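You operate a simulated robot arm through the tools that you are given. There is no shell and no other tool.

Carry out the task below with a simulated two-armed robot. There is one attempt and no reset: what you move stays moved.

## Task
Gauge the pin beside the gauge and fit it in its bracket.
Fine: the bracket that bears its size; the gauge jaw ends open.

Only the result counts: the job must be done as asked and must still hold three seconds after the hand-in. Knocking over, shifting, dropping, spilling or breaking anything else fails it.

## Robot
Two 7-joint arms with fingered hands on one trunk that stands fixed in place. Base frame: the origin is at the foot of the trunk, x ahead of it, y to its left, z up; the work surface is at about z = 850. Lengths are in mm, angles in degrees, forces in N, time in s.
The left shoulder is at [96, 187, 1080], the right one opposite. With the tool pointing down near the work surface each hand reaches from about 460 to 840 mm from the base axis, measured 20 degrees to its own side. Payload 3.6 kg a hand.
Tool frame (each hand has its own): the origin (TCP) lies between the finger pads and is the grasp point; the fingertips stand 26 mm ahead of it; z points along the fingers, y is the line along which they close. The gripper opens to 88 mm; its body begins 30 mm behind the TCP. The gripper is a hand of 3 fingers: y runs from the thumb to the fingers, the wrist lies at [-17, -98, -164] in the tool frame, and closing takes about 1.5 s.
Orientation is that of the tool frame in the base frame, as [roll, pitch, yaw] about the fixed x, y, z axes, in that order (R = Rz(yaw) Ry(pitch) Rx(roll)). With the fingers straight down and the wrist toward the robot, the tool's x, y and z point along [0, 1, 0], [1, 0, 0] and [0, 0, -1] of the base frame.

## Interface
- The arms move only by the tool arm_command. It takes "left_plan", "right_plan" or both (then of equal length, played together; a hand with none holds still); each is a list of rows, each a list of 6 numbers: the shift along the base's x, y, z in units of 300 mm (1.0 is 300 mm), then the turn, a rotation vector about the base's x, y, z in units of 90 degrees (1.0 is 90 degrees). In form: [[tx, ty, tz, rx, ry, rz], ...]. A call has 1 to 20 rows; each row is the pose to reach, as a shift and turn from the pose commanded when the call began. "left_hand" and "right_hand" are, for a hand that has rows, the opening, from 0 (shut) to 1 (fully open), set as the call begins (left out, the last holds). A call with a number of a shift or a turn outside -1 to 1 is refused whole. Each row takes 0.2 s and may step no farther than 50 mm and 8.6 degrees from the row before; otherwise, or with a gripper value out of range, the whole call is refused. A pose out of reach is approached as far as the arm can. The call stops where the force on the tool passes 80 N (or 10 N more than at its start, if that is more) or the arm is blocked; 0.2 s more then pass. Each finger travels about 153 mm/s and halts on what it meets, pressing with about 29 N; the grip force reading is that of the motor and also rises with nothing between the fingers. The clock runs only during rows and for 0.2 s after the last one: add rows that repeat a pose to give the fingers time. The reply holds the time, the measured pose of the TCP, the force on the tool along the base axes, the opening and the grip force, in the units named above and with some noise, with the torque about the TCP (base axes, N m) and any sound that the robot's microphone picked up.
- Cameras (640 x 400 px; columns grow to the right, rows downward): "scene" is now at [248.9, -38.4, 1026]; the picture's right is [-0.47, -0.88, 0.00], its down [0.08, -0.04, -1.00] and it looks along [0.88, -0.47, 0.10] (base axes); focal length 214 px, centre (320, 200). "left" rides on the left gripper at [-56, -80, -102] in its tool frame; the picture's right is [-0.73, -0.32, 0.60], its down [0.62, -0.67, 0.41] and it looks along [0.27, 0.68, 0.69] (tool axes); focal length 247 px, centre (320, 200). "right" rides on the right gripper at [56, -80, -102] in its tool frame; the picture's right is [-0.73, 0.32, -0.60], its down [-0.62, -0.67, 0.41] and it looks along [-0.27, 0.68, 0.69] (tool axes); focal length 247 px, centre (320, 200). There is no depth. A picture from a camera that has moved, and an enlarged one, comes with that camera's place and axes in the base frame and with its lens.
- camera(camera): a new picture of that camera. It takes no simulated time.
- move_column(by): moves the trunk up (or, below 0, down) by that many mm; the arms and the scene camera ride with it, the base frame stays. It gives what a move gives, with no picture.
- set_fingers(fingers, thumb_bend, thumb_turn, hand): sets how far each is bent, from 0 (flat) to 100 (curled in); at 30 the hand is open as for a grip, at 70 the pads meet at the TCP. One left out holds its place. A second passes; each finger stops where it meets its share of the squeeze, and holds until it gets a number again. A gripper value or a shape takes the hand back. It gives what a move gives, with no picture; readings hold the bend of each and the force on the fingers (four entries, about 0 where the hand has none), thumb and palm. thumb_turn goes from beside the hand (0) to across from the fingers (100), as for a grip.
- set_grasp(shape, hand): the hand has 3 fingers and takes this shape, open, in about a second: jaw (thumb against the fingers, like two jaws); tri (thumb and two fingers); tip (a fingertip pinch); poke (one finger out to press); point (the index stretched); flat (the hand flat); cup (the hand cupped); fist (a fist). The gripper value then closes the fingers along that shape, each until it touches; the sizes above hold for jaw. It gives what a move gives, with no picture.
- aim_head(pan, tilt): turns the head with the scene camera to pan (to the left, within 60 degrees either way) and tilt (down, from -29 to 69), counted from straight ahead of the robot (the tilt from the chest, where the trunk bows). It gives what a move gives.
- close_up(camera, box): a new picture of the part [left, top, right, bottom] of that camera's present view, enlarged. It takes no simulated time.
- sign_off(): hands the job in; it is judged then, once.

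Places have to be worked out from the pictures, the camera data and where the tool is seen. Open the grippers and draw the arms clear of the work before you hand the job in, unless the task says otherwise.

The tools are called after "Request:" by a JSON object that holds its "fn" and its "kwargs". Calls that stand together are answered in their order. arm_command: Moves the arms, as the interface text tells. Its arguments: {"type":"object","properties":{"left_plan":{"type":"array","items":{"type":"array","items":{"type":"number"}}},"left_hand":{"type":"number"},"right_plan":{"type":"array","items":{"type":"array","items":{"type":"number"}}},"right_hand":{"type":"number"}},"required":[]} The other tools are called the same way: move_column (by) moves the trunk up or down; set_grasp (shape, hand) gives the hand a shape; set_fingers (fingers, thumb_bend, thumb_turn, hand) moves the fingers one by one; aim_head (pan, tilt) turns the head that bears the scene camera; camera (camera) takes a picture; close_up (camera, box) takes an enlarged picture of a part of a camera's view; sign_off () hands the job in.

At the start:

```text
clock: 0.0
left_position: [539.3, -12.2, 1167.3]
left_ee_rot: [-180.0, 0.0, 90.1]
left_ft_force: [-0.1, 0.4, 0.5]
left_ft_torque: [0.0, 0.02, 0.01]
left_opening: 87.6
left_grasp_force: 0.1
left_shape: jaw
left_bend: [30.0, 30.0, 98.0]
left_finger forces: [0.0, 0.0, 0.0, 0.0, 0.0, 0.0]
right_position: [376.1, -428.8, 1177.3]
right_ee_rot: [-180.0, 0.0, 90.1]
right_ft_force: [-0.3, -0.7, 0.1]
right_ft_torque: [-0.02, 0.01, -0.01]
right_opening: 87.7
right_grasp_force: 0.1
right_shape: jaw
right_bend: [30.0, 30.0, 98.0]
right_finger forces: [0.0, 0.0, 0.1, 0.1, 0.1, 0.0]
trunk travel left (down, up): [-225.0, 532.0]
head pan, tilt (commanded): [-27.9, -5.5]
```

scene: 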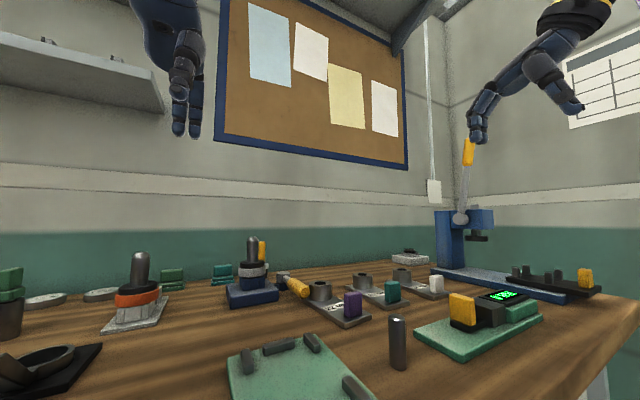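
right: 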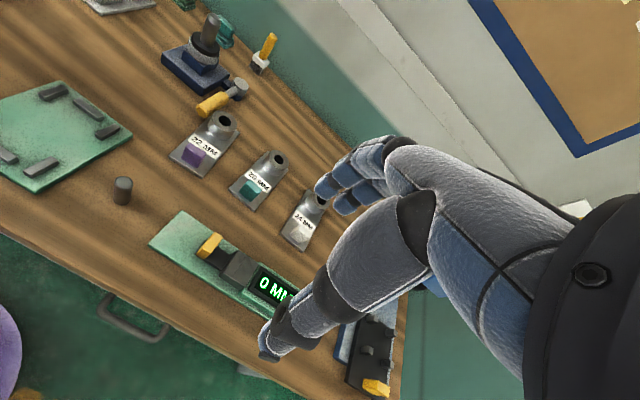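
left: 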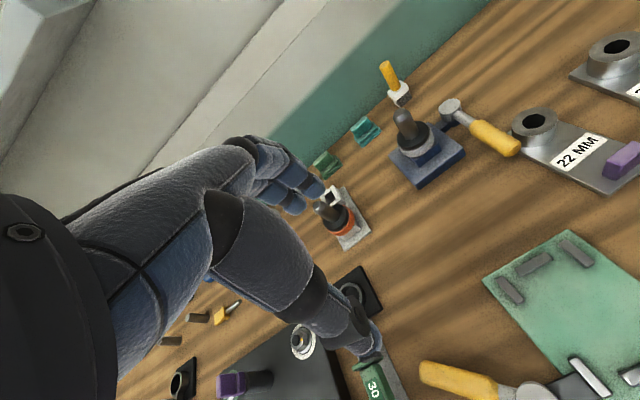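

The pictures show a digital gauge on a green plate, a grey pin beside it, and three brackets labelled 22, ~20 and ~18 MM. I aim the head down to get a better look at the right-hand work area.

Request:
{"fn": "aim_head", "kwargs": {"pan": -28, "tilt": 35}}

Request:
{"fn": "camera", "kwargs": {"camera": "scene"}}

Request:
{"fn": "close_up", "kwargs": {"camera": "right", "box": [100, 80, 340, 320]}}

```text
clock: 1.1
left_position: [539.0, -11.5, 1166.1]
left_ee_rot: [-179.9, 0.0, 90.1]
left_ft_force: [0.0, 0.1, -0.3]
left_ft_torque: [-0.02, 0.03, -0.01]
left_opening: 87.4
left_grasp_force: 0.0
left_shape: jaw
left_bend: [30.0, 30.0, 98.0]
left_finger forces: [0.0, 0.0, 0.1, 0.0, 0.0, 0.0]
right_position: [376.1, -429.9, 1178.4]
right_ee_rot: [-180.0, 0.0, 90.1]
right_ft_force: [0.0, 0.7, -1.3]
right_ft_torque: [-0.03, -0.02, 0.02]
right_opening: 87.5
right_grasp_force: 0.1
right_shape: jaw
right_bend: [30.0, 30.0, 98.0]
right_finger forces: [0.0, 0.0, 0.0, 0.0, 0.0, 0.2]
trunk travel left (down, up): [-225.0, 532.0]
head pan, tilt (commanded): [-28.0, 35.0]
```

```text
taken
camera scene: at [249.6, -38.9, 961.4], right [-0.47, -0.88, 0.0], down [-0.51, 0.27, -0.82], along [0.72, -0.38, -0.57], focal length 214 px, centre (320, 200)
```

scene: 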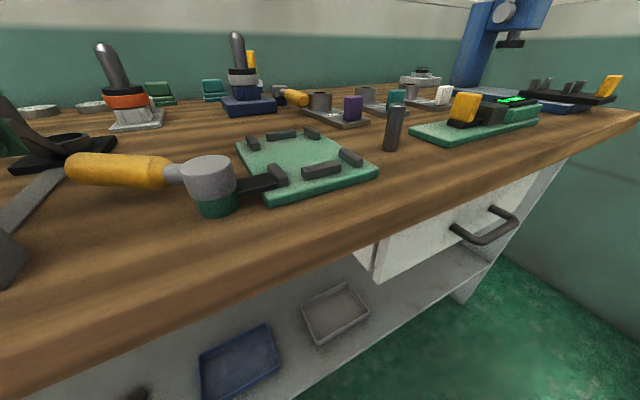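

```text
1.67 times, centred on (220, 200) of right
camera zoom: at [296.9, -373.0, 1279.9], right [0.32, -0.73, 0.6], down [-0.66, -0.62, -0.41], along [0.68, -0.27, -0.69], focal length 412 px, centre (487, 200)
```

zoom: 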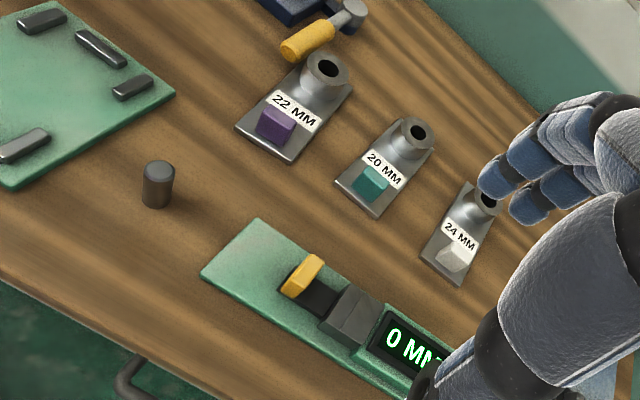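

Bracket labels read 22, 20 and 24 MM; the pin stands at about [454, -256]. I take enlarged views of the gauge to understand its jaw.

Request:
{"fn": "close_up", "kwargs": {"camera": "scene", "box": [380, 60, 640, 180]}}

Request:
{"fn": "close_up", "kwargs": {"camera": "right", "box": [140, 200, 300, 330]}}

Request:
{"fn": "close_up", "kwargs": {"camera": "scene", "box": [280, 60, 480, 160]}}

```text
2.46 times, centred on (510, 120) of scene
camera zoom: at [249.6, -38.9, 961.4], right [-0.47, -0.88, 0.0], down [-0.51, 0.27, -0.82], along [0.72, -0.38, -0.57], focal length 528 px, centre (-148, 397)
```

zoom: 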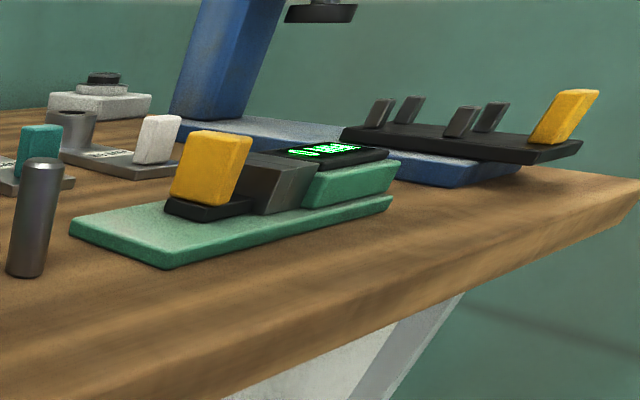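

```text
3.08 times, centred on (220, 265) of right
camera zoom: at [296.9, -373.0, 1279.9], right [0.32, -0.73, 0.6], down [-0.66, -0.62, -0.41], along [0.68, -0.27, -0.69], focal length 760 px, centre (628, 0)
```

zoom: 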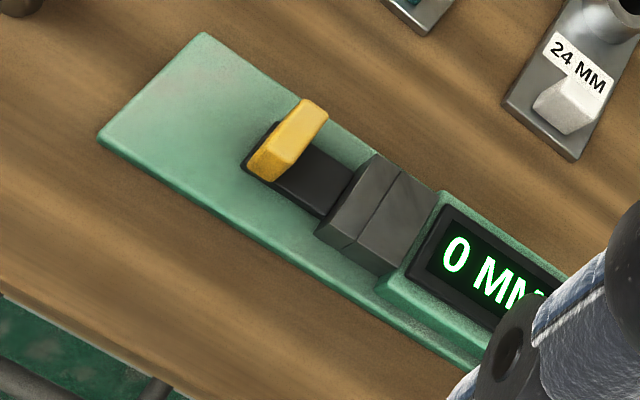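

```text
3.20 times, centred on (380, 110) of scene
camera zoom: at [249.6, -38.9, 961.4], right [-0.47, -0.88, 0.0], down [-0.51, 0.27, -0.82], along [0.72, -0.38, -0.57], focal length 686 px, centre (128, 488)
```

zoom: 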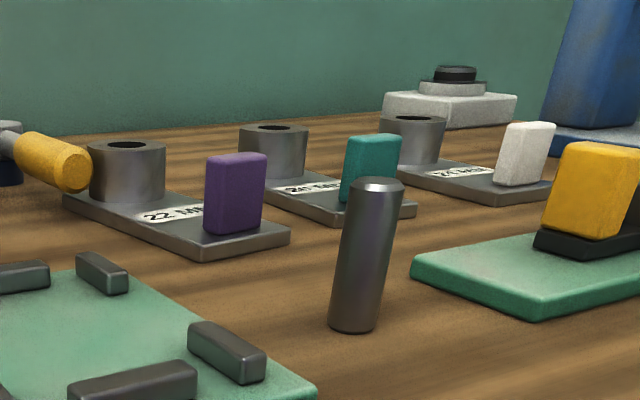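

The gauge reads 0 MM with its slide (yellow handle) shut against the fixed jaw. I raise the trunk for a higher overview so I can measure positions better.

Request:
{"fn": "move_column", "kwargs": {"by": 300}}

Request:
{"fn": "aim_head", "kwargs": {"pan": -40, "tilt": 50}}

Request:
{"fn": "camera", "kwargs": {"camera": "scene"}}

Request:
{"fn": "camera", "kwargs": {"camera": "right"}}

```text
clock: 4.1
left_position: [538.3, -10.9, 1466.3]
left_ee_rot: [-179.8, 0.0, 90.1]
left_ft_force: [-0.7, 0.0, 0.6]
left_ft_torque: [0.0, 0.01, -0.02]
left_opening: 87.8
left_grasp_force: 0.1
left_shape: jaw
left_bend: [30.0, 30.0, 98.0]
left_finger forces: [0.1, 0.0, 0.1, 0.0, 0.0, 0.1]
right_position: [375.9, -428.7, 1476.1]
right_ee_rot: [-179.9, 0.0, 90.2]
right_ft_force: [-0.7, 1.1, 0.7]
right_ft_torque: [0.01, 0.0, 0.0]
right_opening: 87.5
right_grasp_force: 0.1
right_shape: jaw
right_bend: [30.0, 30.0, 98.0]
right_finger forces: [0.0, 0.0, 0.0, 0.0, 0.1, 0.0]
trunk travel left (down, up): [-525.0, 232.0]
head pan, tilt (commanded): [-28.0, 35.0]
```

```text
clock: 4.8
left_position: [538.1, -11.3, 1466.5]
left_ee_rot: [-180.0, 0.1, 90.1]
left_ft_force: [-0.4, 0.6, 0.9]
left_ft_torque: [0.01, 0.02, -0.02]
left_opening: 87.6
left_grasp_force: 0.0
left_shape: jaw
left_bend: [30.0, 30.0, 98.0]
left_finger forces: [0.0, 0.1, 0.0, 0.0, 0.0, 0.1]
right_position: [374.9, -429.4, 1477.6]
right_ee_rot: [180.0, 0.0, 90.1]
right_ft_force: [-0.6, -1.4, -0.2]
right_ft_torque: [0.0, -0.03, -0.02]
right_opening: 87.5
right_grasp_force: 0.1
right_shape: jaw
right_bend: [30.0, 30.0, 98.0]
right_finger forces: [0.0, 0.1, 0.1, 0.0, 0.0, 0.0]
trunk travel left (down, up): [-525.0, 232.0]
head pan, tilt (commanded): [-40.0, 50.0]
```

```text
taken
camera scene: at [194.2, -47.1, 1259.7], right [-0.64, -0.77, 0.0], down [-0.59, 0.49, -0.64], along [0.49, -0.41, -0.77], focal length 214 px, centre (320, 200)
```

scene: 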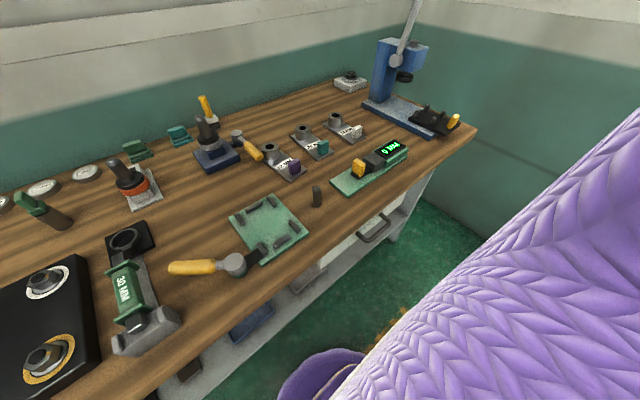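

```text
taken
camera right: at [296.8, -373.0, 1580.0], right [0.32, -0.73, 0.6], down [-0.66, -0.62, -0.41], along [0.68, -0.27, -0.69], focal length 247 px, centre (320, 200)
```

right: 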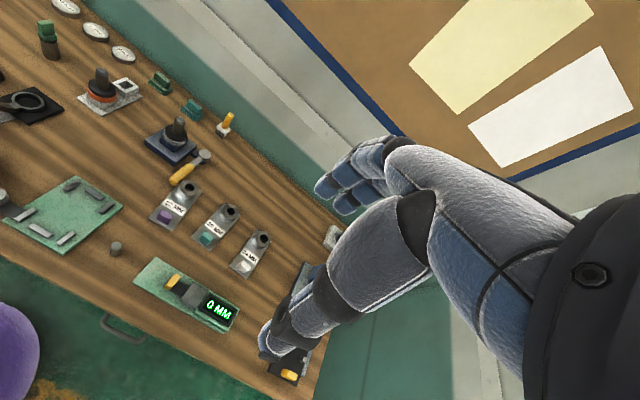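

The raised view shows the whole bench clearly. I take close-ups of the gauge, pin and brackets from both cameras for triangulation.

Request:
{"fn": "close_up", "kwargs": {"camera": "scene", "box": [300, 120, 420, 215]}}

Request:
{"fn": "close_up", "kwargs": {"camera": "scene", "box": [250, 100, 380, 190]}}

Request:
{"fn": "close_up", "kwargs": {"camera": "right", "box": [90, 230, 250, 340]}}

Request:
{"fn": "close_up", "kwargs": {"camera": "right", "box": [140, 160, 290, 280]}}

```text
4.21 times, centred on (360, 168) of scene
camera zoom: at [194.2, -47.1, 1259.7], right [-0.64, -0.77, 0.0], down [-0.59, 0.49, -0.64], along [0.49, -0.41, -0.77], focal length 903 px, centre (152, 337)
```

zoom: 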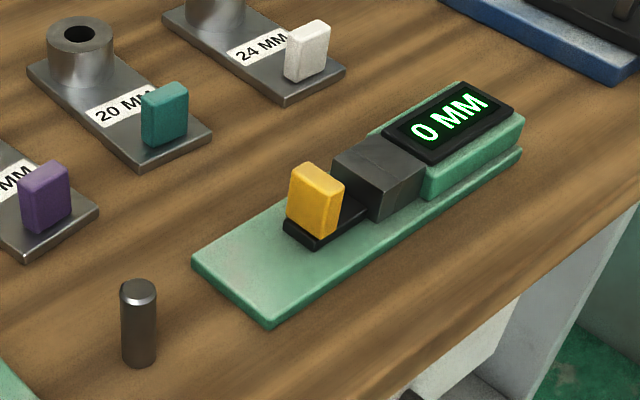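

```text
4.44 times, centred on (315, 145) of scene
camera zoom: at [194.2, -47.1, 1259.7], right [-0.64, -0.77, 0.0], down [-0.59, 0.49, -0.64], along [0.49, -0.41, -0.77], focal length 953 px, centre (342, 444)
```

zoom: 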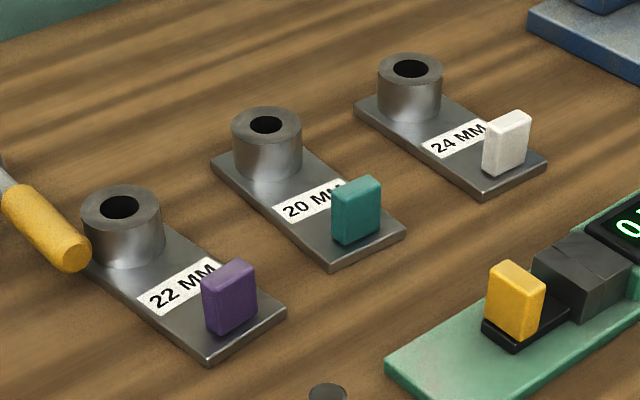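

```text
3.64 times, centred on (170, 285) of right
camera zoom: at [296.8, -373.0, 1580.0], right [0.32, -0.73, 0.6], down [-0.66, -0.62, -0.41], along [0.68, -0.27, -0.69], focal length 898 px, centre (866, -109)
```

zoom: 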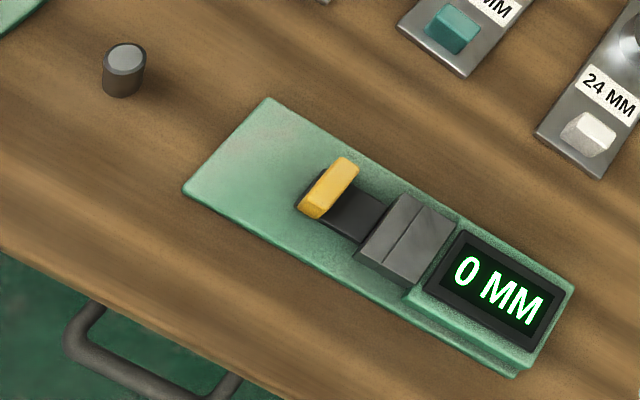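

```text
3.33 times, centred on (215, 220) of right
camera zoom: at [296.8, -373.0, 1580.0], right [0.32, -0.73, 0.6], down [-0.66, -0.62, -0.41], along [0.68, -0.27, -0.69], focal length 823 px, centre (670, 133)
```

zoom: 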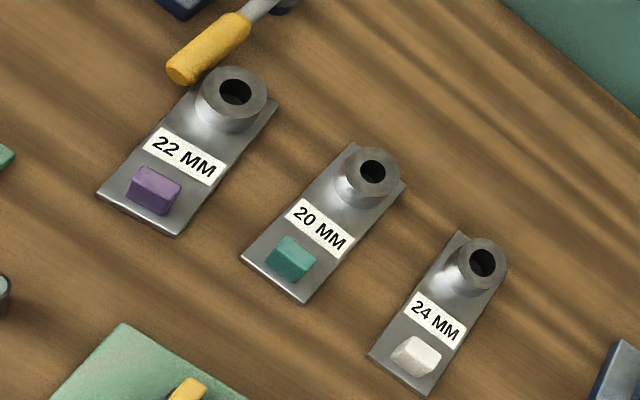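

The gauge plate lies along y (about x 415–484, y −323 to −570) and the pin stands near [450, −252], about 60 mm tall. I zoom further on the jaws and holes for exact dimensions.

Request:
{"fn": "close_up", "kwargs": {"camera": "scene", "box": [350, 140, 410, 180]}}

Request:
{"fn": "close_up", "kwargs": {"camera": "right", "box": [160, 265, 220, 305]}}

Request:
{"fn": "close_up", "kwargs": {"camera": "scene", "box": [255, 105, 375, 185]}}

Request:
{"fn": "close_up", "kwargs": {"camera": "scene", "box": [300, 180, 336, 210]}}

```text
10.00 times, centred on (380, 160) of scene
camera zoom: at [194.2, -47.1, 1259.7], right [-0.64, -0.77, 0.0], down [-0.59, 0.49, -0.64], along [0.49, -0.41, -0.77], focal length 2145 px, centre (-280, 600)
```

zoom: 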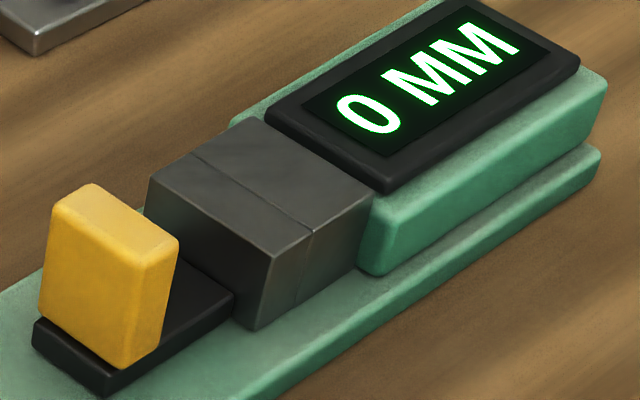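

```text
10.00 times, centred on (190, 285) of right
camera zoom: at [296.8, -373.0, 1580.0], right [0.32, -0.73, 0.6], down [-0.66, -0.62, -0.41], along [0.68, -0.27, -0.69], focal length 2470 px, centre (1620, -650)
```

zoom: 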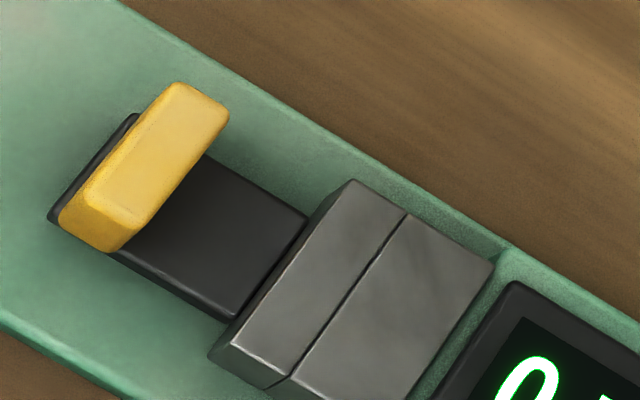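

```text
5.00 times, centred on (315, 145) of scene
camera zoom: at [194.2, -47.1, 1259.7], right [-0.64, -0.77, 0.0], down [-0.59, 0.49, -0.64], along [0.49, -0.41, -0.77], focal length 1072 px, centre (345, 475)
```

zoom: 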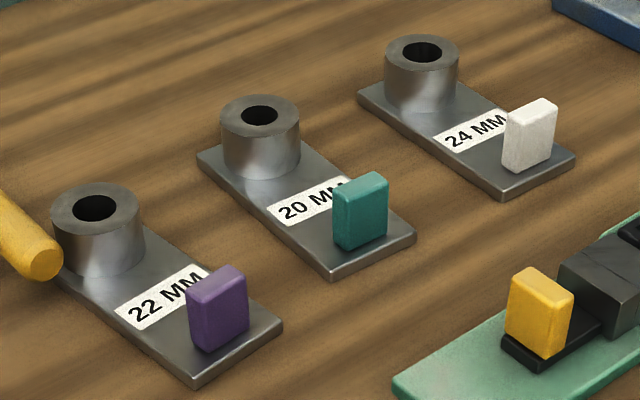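

```text
13.33 times, centred on (318, 195) of scene
camera zoom: at [194.2, -47.1, 1259.7], right [-0.64, -0.77, 0.0], down [-0.59, 0.49, -0.64], along [0.49, -0.41, -0.77], focal length 2860 px, centre (347, 267)
```

zoom: 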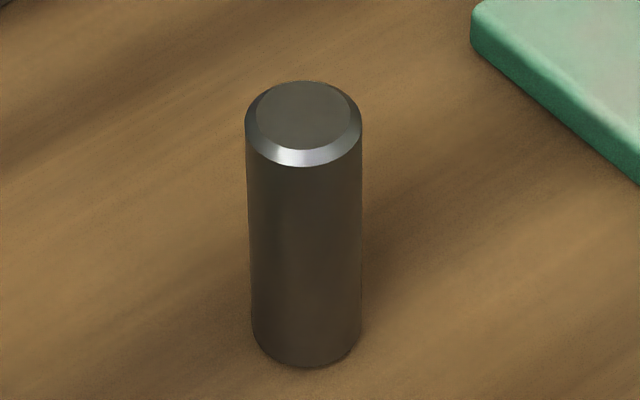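

Measured: jaws stand z≈858–885 at x 432–474 with the fixed jaw face near y≈−453; yellow handle x≈440–468, y≈−391…−405, top ≈903; the 20 MM boss is at about [693, −395], top ≈886. I lower the trunk to a working height and bring the right hand over the handle.

Request:
{"fn": "move_column", "kwargs": {"by": -200}}

Request:
{"fn": "arm_command", "kwargs": {"right_plan": [[0.13, 0.05, -0.1, 0, 0, 0], [0.26, 0.1, -0.25, 0, 0, 0], [0.26, 0.105, -0.4, 0, 0, 0], [0.26, 0.105, -0.55, 0, 0, 0], [0.26, 0.105, -0.7, 0, 0, 0], [0.26, 0.105, -0.85, 0, 0, 0], [0.26, 0.105, -0.95, 0, 0, 0]], "right_hand": 1.0}}

```text
clock: 7.0
left_position: [538.7, -11.6, 1267.2]
left_ee_rot: [180.0, 0.0, 90.1]
left_ft_force: [0.0, -1.1, 0.1]
left_ft_torque: [-0.04, 0.02, -0.01]
left_opening: 87.7
left_grasp_force: 0.1
left_shape: jaw
left_bend: [30.0, 30.0, 98.0]
left_finger forces: [0.1, 0.0, 0.1, 0.0, 0.1, 0.1]
right_position: [376.2, -429.8, 1277.5]
right_ee_rot: [-180.0, 0.0, 90.0]
right_ft_force: [0.3, -0.8, -0.5]
right_ft_torque: [-0.03, 0.01, 0.01]
right_opening: 87.7
right_grasp_force: 0.0
right_shape: jaw
right_bend: [30.0, 30.0, 98.0]
right_finger forces: [0.0, 0.0, 0.0, 0.0, 0.1, 0.0]
trunk travel left (down, up): [-325.0, 432.0]
head pan, tilt (commanded): [-40.0, 50.0]
```

```text
refused: row 1 steps farther than a row can; nothing moved
```

The first row stepped a little too far; I split it into smaller steps toward about [454, −398, 992].

Request:
{"fn": "arm_command", "kwargs": {"right_plan": [[0.1, 0.04, -0.09, 0, 0, 0], [0.2, 0.08, -0.18, 0, 0, 0], [0.26, 0.105, -0.3, 0, 0, 0], [0.26, 0.105, -0.45, 0, 0, 0], [0.26, 0.105, -0.6, 0, 0, 0], [0.26, 0.105, -0.75, 0, 0, 0], [0.26, 0.105, -0.88, 0, 0, 0], [0.26, 0.105, -0.95, 0, 0, 0]], "right_hand": 1.0}}

Request:
{"fn": "aim_head", "kwargs": {"pan": -42, "tilt": 32}}

Request:
{"fn": "camera", "kwargs": {"camera": "scene"}}

Request:
{"fn": "camera", "kwargs": {"camera": "right"}}

```text
clock: 8.8
left_position: [538.6, -11.4, 1266.5]
left_ee_rot: [180.0, 0.0, 90.1]
left_ft_force: [0.9, -0.2, -0.2]
left_ft_torque: [0.01, 0.02, -0.02]
left_opening: 87.8
left_grasp_force: 0.0
left_shape: jaw
left_bend: [30.0, 30.0, 98.0]
left_finger forces: [0.0, 0.0, 0.0, 0.0, 0.0, 0.0]
right_position: [454.8, -397.5, 993.1]
right_ee_rot: [-180.0, 0.0, 90.2]
right_ft_force: [0.1, -0.2, -0.1]
right_ft_torque: [-0.01, 0.02, 0.0]
right_opening: 87.8
right_grasp_force: 0.0
right_shape: jaw
right_bend: [30.0, 30.0, 98.0]
right_finger forces: [0.0, 0.1, 0.1, 0.1, 0.0, 0.0]
trunk travel left (down, up): [-325.0, 432.0]
head pan, tilt (commanded): [-40.0, 50.0]
```

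```text
clock: 9.6
left_position: [539.1, -11.4, 1265.9]
left_ee_rot: [-180.0, -0.1, 90.0]
left_ft_force: [-0.2, 0.1, -0.1]
left_ft_torque: [-0.02, 0.02, 0.01]
left_opening: 87.6
left_grasp_force: 0.0
left_shape: jaw
left_bend: [30.0, 30.0, 98.0]
left_finger forces: [0.1, 0.0, 0.0, 0.1, 0.1, 0.1]
right_position: [453.1, -398.7, 993.8]
right_ee_rot: [-180.0, 0.0, 90.2]
right_ft_force: [0.9, -0.1, -0.4]
right_ft_torque: [-0.01, -0.01, -0.02]
right_opening: 88.1
right_grasp_force: 0.1
right_shape: jaw
right_bend: [30.0, 30.0, 98.0]
right_finger forces: [0.0, 0.0, 0.0, 0.0, 0.0, 0.0]
trunk travel left (down, up): [-325.0, 432.0]
head pan, tilt (commanded): [-42.0, 32.0]
```

```text
taken
camera scene: at [221.2, -57.5, 1074.9], right [-0.67, -0.74, 0.0], down [-0.39, 0.35, -0.85], along [0.63, -0.57, -0.53], focal length 214 px, centre (320, 200)
```

scene: 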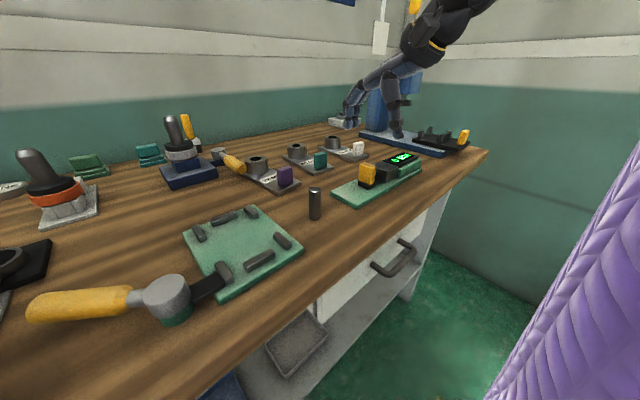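

```text
taken
camera right: at [375.1, -342.3, 1096.0], right [0.32, -0.73, 0.6], down [-0.66, -0.62, -0.41], along [0.68, -0.27, -0.69], focal length 247 px, centre (320, 200)
```

right: 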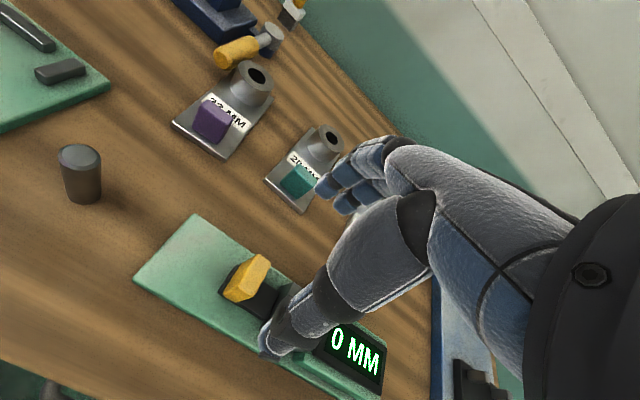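

The hand hovers above the gauge. I zoom in the scene view to see how thumb and fingers sit relative to the yellow handle.

Request:
{"fn": "close_up", "kwargs": {"camera": "scene", "box": [320, 60, 480, 210]}}

```text
2.67 times, centred on (400, 135) of scene
camera zoom: at [221.2, -57.5, 1074.9], right [-0.67, -0.74, 0.0], down [-0.39, 0.35, -0.85], along [0.63, -0.57, -0.53], focal length 572 px, centre (107, 373)
```

zoom: 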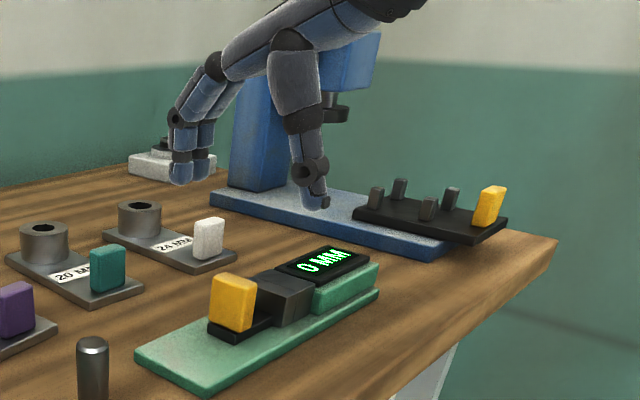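

Thumb and fingers straddle the handle along x as expected. I descend about 95 mm first to check alignment.

Request:
{"fn": "arm_command", "kwargs": {"right_plan": [[0, 0, -0.12, 0, 0, 0], [0, 0, -0.22, 0, 0, 0], [0, 0, -0.28, 0, 0, 0], [0, 0, -0.315, 0, 0, 0]]}}

Request:
{"fn": "close_up", "kwargs": {"camera": "scene", "box": [320, 100, 440, 210]}}

Request:
{"fn": "camera", "kwargs": {"camera": "right"}}

```text
clock: 10.6
left_position: [538.7, -10.9, 1266.0]
left_ee_rot: [-180.0, 0.0, 90.1]
left_ft_force: [-0.7, 0.6, -0.2]
left_ft_torque: [0.0, -0.02, 0.0]
left_opening: 87.9
left_grasp_force: 0.0
left_shape: jaw
left_bend: [30.0, 30.0, 98.0]
left_finger forces: [0.0, 0.1, 0.1, 0.0, 0.1, 0.0]
right_position: [453.7, -397.1, 896.7]
right_ee_rot: [-180.0, 0.0, 90.2]
right_ft_force: [-1.2, -0.6, 0.2]
right_ft_torque: [-0.02, 0.03, 0.0]
right_opening: 88.1
right_grasp_force: 0.1
right_shape: jaw
right_bend: [30.0, 30.0, 98.0]
right_finger forces: [0.0, 0.1, 0.0, 0.0, 0.0, 0.1]
trunk travel left (down, up): [-325.0, 432.0]
head pan, tilt (commanded): [-42.0, 32.0]
```

```text
3.64 times, centred on (380, 155) of scene
camera zoom: at [221.3, -57.6, 1074.9], right [-0.67, -0.74, 0.0], down [-0.39, 0.35, -0.85], along [0.63, -0.57, -0.53], focal length 780 px, centre (102, 364)
```

zoom: 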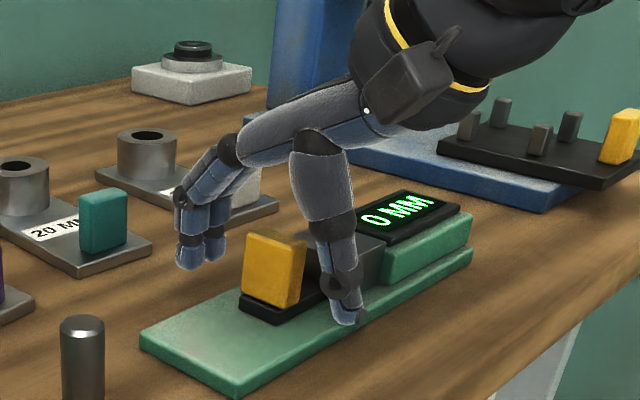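

```text
taken
camera right: at [375.6, -341.1, 1000.4], right [0.32, -0.73, 0.6], down [-0.66, -0.62, -0.41], along [0.68, -0.27, -0.69], focal length 247 px, centre (320, 200)
```

right: 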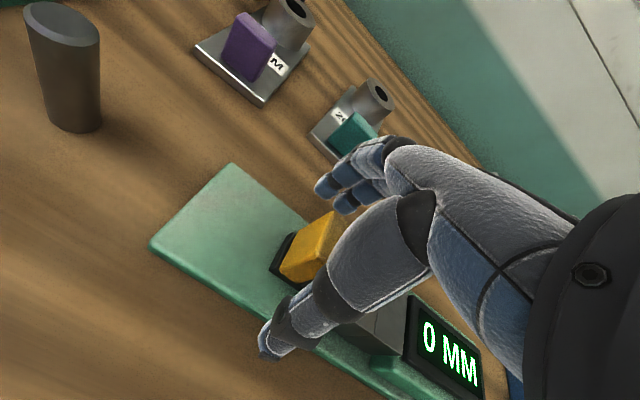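

The thumb tip sits near x≈410 and fingers near x≈509, straddling the handle. I lower 6 mm, shift 3 mm in +y, and partly close to check centring before gripping.

Request:
{"fn": "arm_command", "kwargs": {"right_plan": [[0, 0.01, -0.02, 0, 0, 0], [0, 0.01, -0.02, 0, 0, 0], [0, 0.01, -0.02, 0, 0, 0]], "right_hand": 0.5}}

Request:
{"fn": "close_up", "kwargs": {"camera": "scene", "box": [340, 130, 420, 200]}}

Request:
{"fn": "close_up", "kwargs": {"camera": "right", "box": [220, 120, 460, 370]}}

```text
clock: 11.4
left_position: [539.4, -11.9, 1268.4]
left_ee_rot: [180.0, 0.0, 90.1]
left_ft_force: [-1.0, 0.3, 0.2]
left_ft_torque: [0.0, 0.04, 0.0]
left_opening: 87.8
left_grasp_force: 0.0
left_shape: jaw
left_bend: [30.0, 30.0, 98.0]
left_finger forces: [0.0, 0.0, 0.0, 0.0, 0.1, 0.0]
right_position: [454.0, -393.7, 891.8]
right_ee_rot: [-180.0, -0.1, 90.1]
right_ft_force: [0.6, -0.1, -0.5]
right_ft_torque: [-0.04, 0.0, 0.03]
right_opening: 44.5
right_grasp_force: 0.0
right_shape: jaw
right_bend: [43.0, 67.0, 100.0]
right_finger forces: [0.0, 0.1, 0.0, 0.1, 0.0, 0.1]
trunk travel left (down, up): [-325.0, 432.0]
head pan, tilt (commanded): [-42.0, 32.0]
```

```text
5.71 times, centred on (380, 165) of scene
camera zoom: at [221.3, -57.5, 1074.9], right [-0.67, -0.74, 0.0], down [-0.39, 0.35, -0.85], along [0.63, -0.57, -0.53], focal length 1226 px, centre (-23, 400)
```

zoom: 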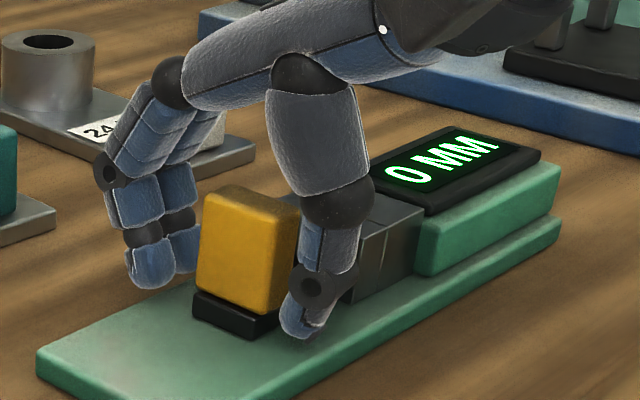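

```text
1.60 times, centred on (340, 245) of right
camera zoom: at [375.4, -338.2, 994.7], right [0.32, -0.73, 0.6], down [-0.66, -0.62, -0.41], along [0.68, -0.27, -0.69], focal length 395 px, centre (288, 128)
```

zoom: 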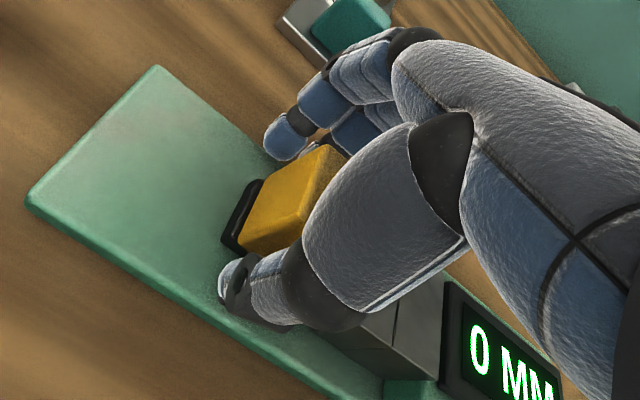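

Opening is 44.5 mm and both sides look evenly spaced about the 28 mm handle. I close the grip on the handle and wait.

Request:
{"fn": "arm_command", "kwargs": {"right_plan": [[0, 0, 0, 0, 0, 0], [0, 0, 0, 0, 0, 0], [0, 0, 0, 0, 0, 0], [0, 0, 0, 0, 0, 0], [0, 0, 0, 0, 0, 0]], "right_hand": 0.0}}

Request:
{"fn": "close_up", "kwargs": {"camera": "scene", "box": [340, 130, 420, 200]}}

```text
clock: 12.6
left_position: [539.0, -11.4, 1266.5]
left_ee_rot: [-179.9, 0.0, 90.1]
left_ft_force: [-0.4, -0.4, -0.2]
left_ft_torque: [0.0, -0.01, 0.02]
left_opening: 87.7
left_grasp_force: 0.1
left_shape: jaw
left_bend: [30.0, 30.0, 98.0]
left_finger forces: [0.0, 0.0, 0.0, 0.1, 0.0, 0.0]
right_position: [454.3, -394.4, 891.8]
right_ee_rot: [-180.0, 0.0, 90.1]
right_ft_force: [0.5, -1.0, -2.2]
right_ft_torque: [0.03, 0.0, -0.14]
right_opening: 26.1
right_grasp_force: 29.2
right_shape: jaw
right_bend: [58.0, 71.0, 100.0]
right_finger forces: [19.1, 7.3, 0.1, 0.1, 26.2, 0.0]
trunk travel left (down, up): [-325.0, 432.0]
head pan, tilt (commanded): [-42.0, 32.0]
```

```text
5.71 times, centred on (380, 165) of scene
camera zoom: at [221.3, -57.6, 1074.9], right [-0.67, -0.74, 0.0], down [-0.39, 0.35, -0.85], along [0.63, -0.57, -0.53], focal length 1226 px, centre (-23, 400)
```

zoom: 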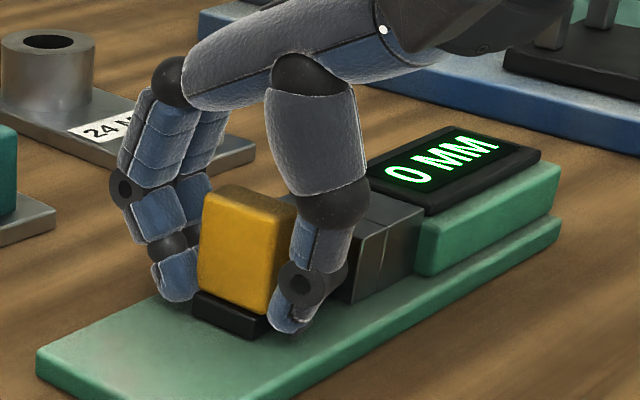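

The handle is gripped (26 mm, 29 N). I pull it gently +y 12 mm and check forces and display.

Request:
{"fn": "arm_command", "kwargs": {"right_plan": [[0, 0.01, 0, 0, 0, 0], [0, 0.02, 0, 0, 0, 0], [0, 0.03, 0, 0, 0, 0], [0, 0.04, 0, 0, 0, 0]]}}

Request:
{"fn": "close_up", "kwargs": {"camera": "scene", "box": [330, 130, 430, 210]}}

```text
clock: 13.6
left_position: [539.4, -11.4, 1267.0]
left_ee_rot: [-179.9, 0.0, 90.0]
left_ft_force: [0.1, -0.3, 0.2]
left_ft_torque: [0.0, 0.01, 0.03]
left_opening: 87.6
left_grasp_force: 0.1
left_shape: jaw
left_bend: [30.0, 30.0, 98.0]
left_finger forces: [0.0, 0.0, 0.0, 0.0, 0.1, 0.1]
right_position: [455.1, -382.5, 892.7]
right_ee_rot: [-179.9, 0.1, 90.1]
right_ft_force: [1.1, -0.6, -3.3]
right_ft_torque: [-0.02, -0.06, -0.13]
right_opening: 26.0
right_grasp_force: 28.8
right_shape: jaw
right_bend: [58.0, 71.0, 100.0]
right_finger forces: [19.6, 8.1, 0.0, 0.0, 25.9, 0.0]
trunk travel left (down, up): [-325.0, 432.0]
head pan, tilt (commanded): [-42.0, 32.0]
```

```text
5.00 times, centred on (380, 170) of scene
camera zoom: at [221.6, -57.8, 1074.8], right [-0.67, -0.74, 0.0], down [-0.39, 0.35, -0.85], along [0.63, -0.57, -0.53], focal length 1072 px, centre (20, 350)
```

zoom: 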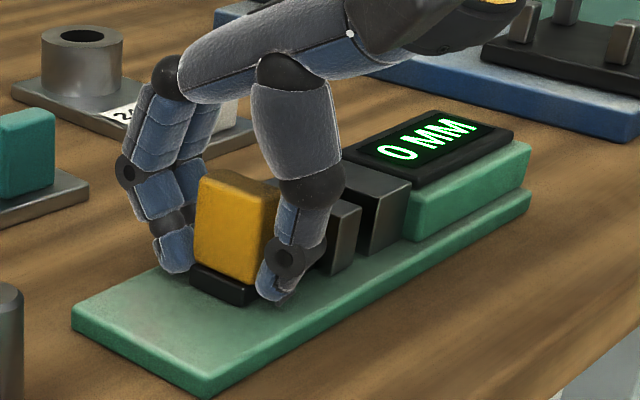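

The slide moves freely with almost no force; display still 0 MM with nothing in the jaw. I open it another 27 mm.

Request:
{"fn": "arm_command", "kwargs": {"right_plan": [[0, 0.015, 0, 0, 0, 0], [0, 0.03, 0, 0, 0, 0], [0, 0.045, 0, 0, 0, 0], [0, 0.06, 0, 0, 0, 0], [0, 0.075, 0, 0, 0, 0], [0, 0.09, 0, 0, 0, 0]]}}

Request:
{"fn": "close_up", "kwargs": {"camera": "scene", "box": [330, 130, 430, 210]}}

```text
clock: 15.0
left_position: [539.4, -11.5, 1266.4]
left_ee_rot: [179.9, 0.1, 90.1]
left_ft_force: [0.1, -0.5, 0.5]
left_ft_torque: [0.0, 0.04, 0.0]
left_opening: 87.6
left_grasp_force: 0.1
left_shape: jaw
left_bend: [30.0, 30.0, 98.0]
left_finger forces: [0.1, 0.0, 0.1, 0.0, 0.0, 0.1]
right_position: [454.7, -355.6, 892.0]
right_ee_rot: [-180.0, 0.1, 90.1]
right_ft_force: [1.6, -0.2, -0.3]
right_ft_torque: [0.0, -0.04, -0.14]
right_opening: 26.1
right_grasp_force: 29.4
right_shape: jaw
right_bend: [58.0, 71.0, 100.0]
right_finger forces: [19.7, 8.2, 0.0, 0.0, 26.3, 0.0]
trunk travel left (down, up): [-325.0, 432.0]
head pan, tilt (commanded): [-42.0, 32.0]
```

```text
5.00 times, centred on (380, 170) of scene
camera zoom: at [221.3, -57.5, 1075.0], right [-0.67, -0.74, 0.0], down [-0.39, 0.35, -0.85], along [0.63, -0.57, -0.53], focal length 1072 px, centre (20, 350)
```

zoom: 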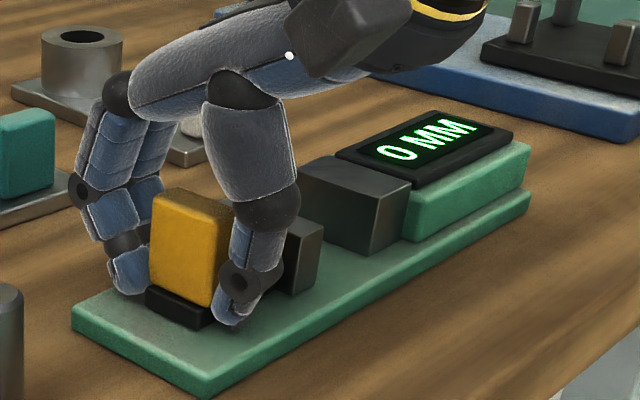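

The jaw gap is about 39 mm now. I open a further 9 mm in small steps, watching the force.

Request:
{"fn": "arm_command", "kwargs": {"right_plan": [[0, 0.01, 0, 0, 0, 0], [0, 0.02, 0, 0, 0, 0], [0, 0.03, 0, 0, 0, 0]]}}

Request:
{"fn": "close_up", "kwargs": {"camera": "scene", "box": [330, 130, 430, 210]}}

```text
clock: 15.8
left_position: [538.1, -11.8, 1266.2]
left_ee_rot: [-180.0, 0.0, 90.0]
left_ft_force: [-0.1, 0.2, -0.6]
left_ft_torque: [0.0, 0.02, -0.02]
left_opening: 87.8
left_grasp_force: 0.0
left_shape: jaw
left_bend: [30.0, 30.0, 98.0]
left_finger forces: [0.0, 0.1, 0.0, 0.1, 0.0, 0.0]
right_position: [454.9, -346.4, 891.0]
right_ee_rot: [-180.0, -0.1, 90.0]
right_ft_force: [-0.6, -1.7, 2.7]
right_ft_torque: [-0.02, 0.03, -0.1]
right_opening: 26.1
right_grasp_force: 28.7
right_shape: jaw
right_bend: [58.0, 71.0, 100.0]
right_finger forces: [18.9, 8.6, 0.1, 0.0, 27.2, 0.0]
trunk travel left (down, up): [-325.0, 432.0]
head pan, tilt (commanded): [-42.0, 32.0]
```

```text
5.00 times, centred on (380, 170) of scene
camera zoom: at [221.0, -57.6, 1075.0], right [-0.67, -0.74, 0.0], down [-0.39, 0.35, -0.85], along [0.63, -0.57, -0.53], focal length 1072 px, centre (20, 350)
```

zoom: 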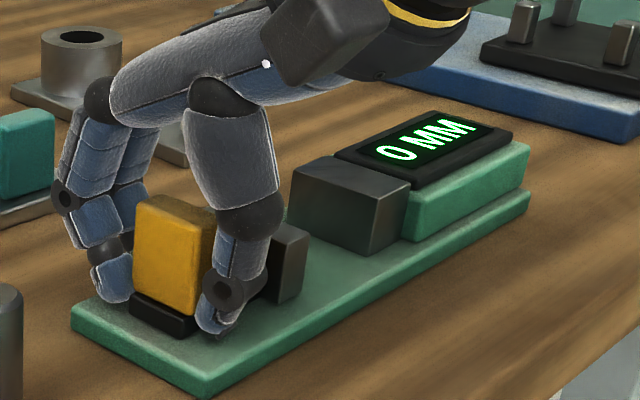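

The gap is about 48 mm. I release the handle, wait, and rise 100 mm.

Request:
{"fn": "arm_command", "kwargs": {"right_plan": [[0, 0, 0, 0, 0, 0], [0, 0, 0, 0, 0, 0], [0, 0, 0, 0, 0, 0], [0, 0, 0.05, 0, 0, 0], [0, 0, 0.15, 0, 0, 0], [0, 0, 0.3, 0, 0, 0], [0, 0, 0.4, 0, 0, 0]], "right_hand": 1.0}}

Request:
{"fn": "camera", "kwargs": {"camera": "scene"}}

Request:
{"fn": "camera", "kwargs": {"camera": "right"}}

Request:
{"fn": "close_up", "kwargs": {"camera": "scene", "box": [290, 130, 430, 230]}}

```text
clock: 17.4
left_position: [538.5, -11.9, 1266.8]
left_ee_rot: [179.9, 0.0, 90.1]
left_ft_force: [-0.1, 1.2, -0.1]
left_ft_torque: [-0.01, 0.01, 0.0]
left_opening: 87.9
left_grasp_force: 0.1
left_shape: jaw
left_bend: [30.0, 30.0, 98.0]
left_finger forces: [0.0, 0.0, 0.0, 0.0, 0.1, 0.0]
right_position: [453.7, -347.9, 1012.0]
right_ee_rot: [-180.0, 0.0, 90.1]
right_ft_force: [0.5, -0.2, -0.1]
right_ft_torque: [-0.03, -0.03, 0.0]
right_opening: 87.8
right_grasp_force: 0.1
right_shape: jaw
right_bend: [30.0, 30.0, 98.0]
right_finger forces: [0.0, 0.0, 0.0, 0.0, 0.1, 0.0]
trunk travel left (down, up): [-325.0, 432.0]
head pan, tilt (commanded): [-42.0, 32.0]
```

```text
taken
camera scene: at [221.0, -57.4, 1075.0], right [-0.67, -0.74, 0.0], down [-0.39, 0.35, -0.85], along [0.63, -0.57, -0.53], focal length 214 px, centre (320, 200)
```

scene: 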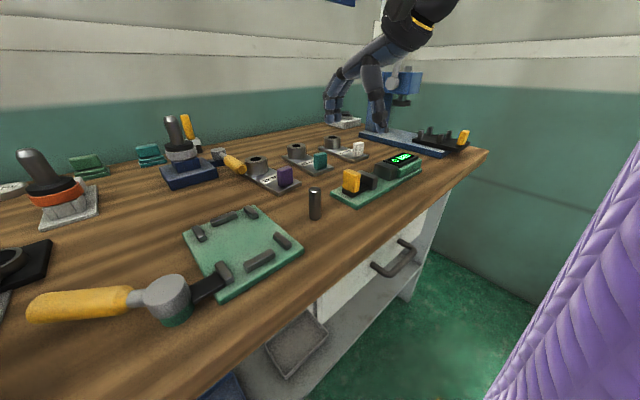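

```text
taken
camera right: at [374.7, -291.0, 1114.4], right [0.32, -0.73, 0.6], down [-0.66, -0.63, -0.41], along [0.68, -0.27, -0.69], focal length 247 px, centre (320, 200)
```

right: 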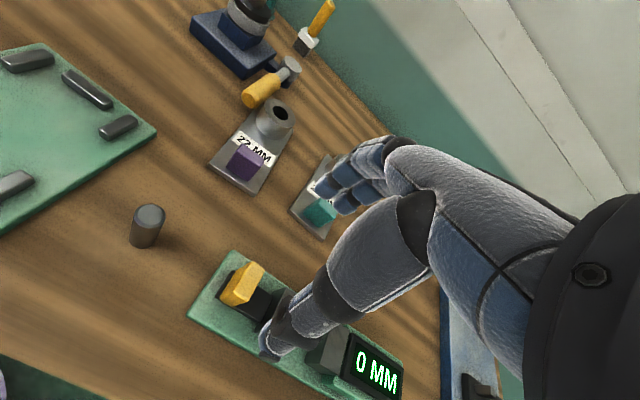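

```text
4.00 times, centred on (360, 180) of scene
camera zoom: at [221.0, -57.4, 1075.0], right [-0.67, -0.74, 0.0], down [-0.39, 0.35, -0.85], along [0.63, -0.57, -0.53], focal length 858 px, centre (160, 280)
```

zoom: 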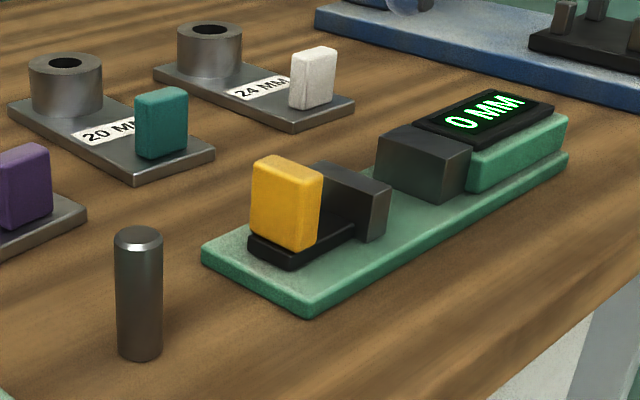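

The slide stays open and the pin stands untouched at about [452, −253.5], top ≈906. I move the right hand above the pin.

Request:
{"fn": "arm_command", "kwargs": {"right_plan": [[-0.003, 0.14, 0, 0, 0, 0], [-0.007, 0.28, 0, 0, 0, 0], [-0.007, 0.311, -0.1, 0, 0, 0], [-0.007, 0.311, -0.173, 0, 0, 0]]}}

Request:
{"fn": "camera", "kwargs": {"camera": "scene"}}

Request:
{"fn": "close_up", "kwargs": {"camera": "right", "box": [180, 140, 420, 400]}}

Request:
{"fn": "close_up", "kwargs": {"camera": "scene", "box": [260, 120, 400, 230]}}

```text
clock: 18.4
left_position: [538.9, -12.5, 1267.0]
left_ee_rot: [180.0, 0.0, 90.1]
left_ft_force: [0.4, -0.3, -1.3]
left_ft_torque: [0.02, 0.0, 0.0]
left_opening: 87.8
left_grasp_force: 0.1
left_shape: jaw
left_bend: [30.0, 30.0, 98.0]
left_finger forces: [0.0, 0.1, 0.0, 0.1, 0.1, 0.0]
right_position: [453.6, -253.8, 962.1]
right_ee_rot: [-180.0, -0.1, 90.1]
right_ft_force: [0.9, 0.1, 0.8]
right_ft_torque: [-0.02, 0.03, 0.0]
right_opening: 87.7
right_grasp_force: 0.1
right_shape: jaw
right_bend: [30.0, 30.0, 98.0]
right_finger forces: [0.1, 0.0, 0.0, 0.0, 0.0, 0.0]
trunk travel left (down, up): [-325.0, 432.0]
head pan, tilt (commanded): [-42.0, 32.0]
```

```text
taken
camera scene: at [221.3, -57.5, 1074.9], right [-0.67, -0.74, 0.0], down [-0.39, 0.35, -0.85], along [0.63, -0.57, -0.53], focal length 214 px, centre (320, 200)
```

scene: 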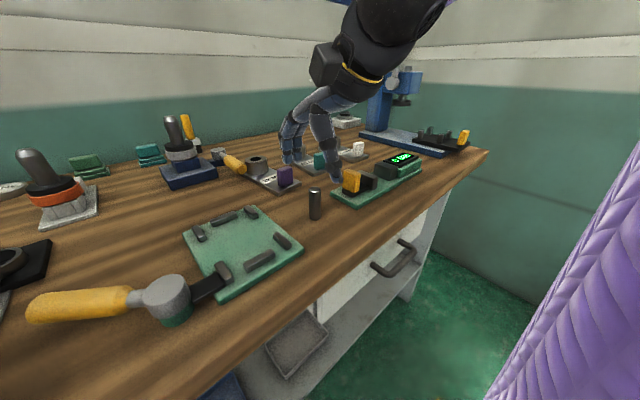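

```text
1.54 times, centred on (300, 270) of right
camera zoom: at [374.1, -196.8, 1064.4], right [0.32, -0.73, 0.6], down [-0.66, -0.62, -0.41], along [0.68, -0.27, -0.69], focal length 380 px, centre (351, 92)
```

zoom: 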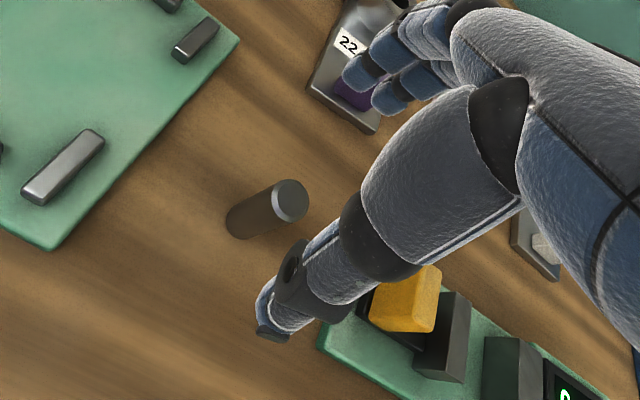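

```text
3.64 times, centred on (330, 175) of scene
camera zoom: at [221.3, -57.5, 1074.9], right [-0.67, -0.74, 0.0], down [-0.39, 0.35, -0.85], along [0.63, -0.57, -0.53], focal length 780 px, centre (284, 291)
```

zoom: 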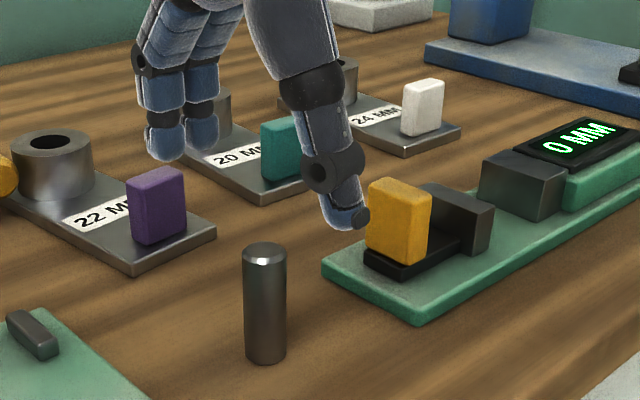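

The pin is between and below the fingers. I descend to TCP z≈902 with the hand still wide open.

Request:
{"fn": "arm_command", "kwargs": {"right_plan": [[0, 0, -0.07, 0, 0, 0], [0, 0, -0.13, 0, 0, 0], [0, 0, -0.17, 0, 0, 0], [0, 0, -0.193, 0, 0, 0]]}}

Request:
{"fn": "close_up", "kwargs": {"camera": "scene", "box": [260, 130, 380, 230]}}

Request:
{"fn": "close_up", "kwargs": {"camera": "right", "box": [180, 140, 420, 400]}}

```text
clock: 19.4
left_position: [538.2, -11.7, 1267.5]
left_ee_rot: [180.0, 0.1, 90.2]
left_ft_force: [-0.3, -0.3, 0.6]
left_ft_torque: [0.02, 0.01, 0.04]
left_opening: 87.9
left_grasp_force: 0.0
left_shape: jaw
left_bend: [30.0, 30.0, 98.0]
left_finger forces: [0.0, 0.0, 0.1, 0.0, 0.1, 0.1]
right_position: [452.4, -252.5, 901.6]
right_ee_rot: [179.9, 0.0, 90.1]
right_ft_force: [0.3, 0.1, -0.3]
right_ft_torque: [0.0, 0.01, -0.04]
right_opening: 87.9
right_grasp_force: 0.1
right_shape: jaw
right_bend: [30.0, 30.0, 98.0]
right_finger forces: [0.1, 0.0, 0.1, 0.0, 0.0, 0.0]
trunk travel left (down, up): [-325.0, 432.0]
head pan, tilt (commanded): [-42.0, 32.0]
```

```text
4.00 times, centred on (320, 180) of scene
camera zoom: at [221.2, -57.5, 1074.9], right [-0.67, -0.74, 0.0], down [-0.39, 0.35, -0.85], along [0.63, -0.57, -0.53], focal length 858 px, centre (320, 280)
```

zoom: 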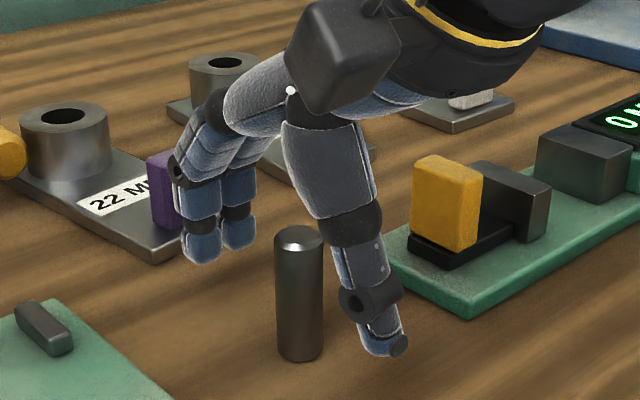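

```text
1.54 times, centred on (300, 270) of right
camera zoom: at [372.5, -196.3, 1004.6], right [0.32, -0.73, 0.6], down [-0.66, -0.62, -0.41], along [0.68, -0.27, -0.69], focal length 380 px, centre (351, 92)
```

zoom: 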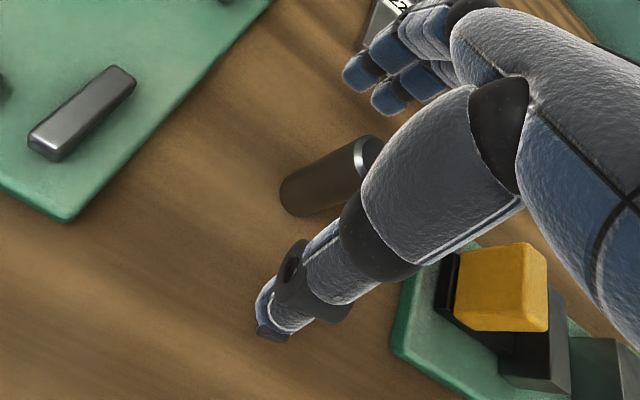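

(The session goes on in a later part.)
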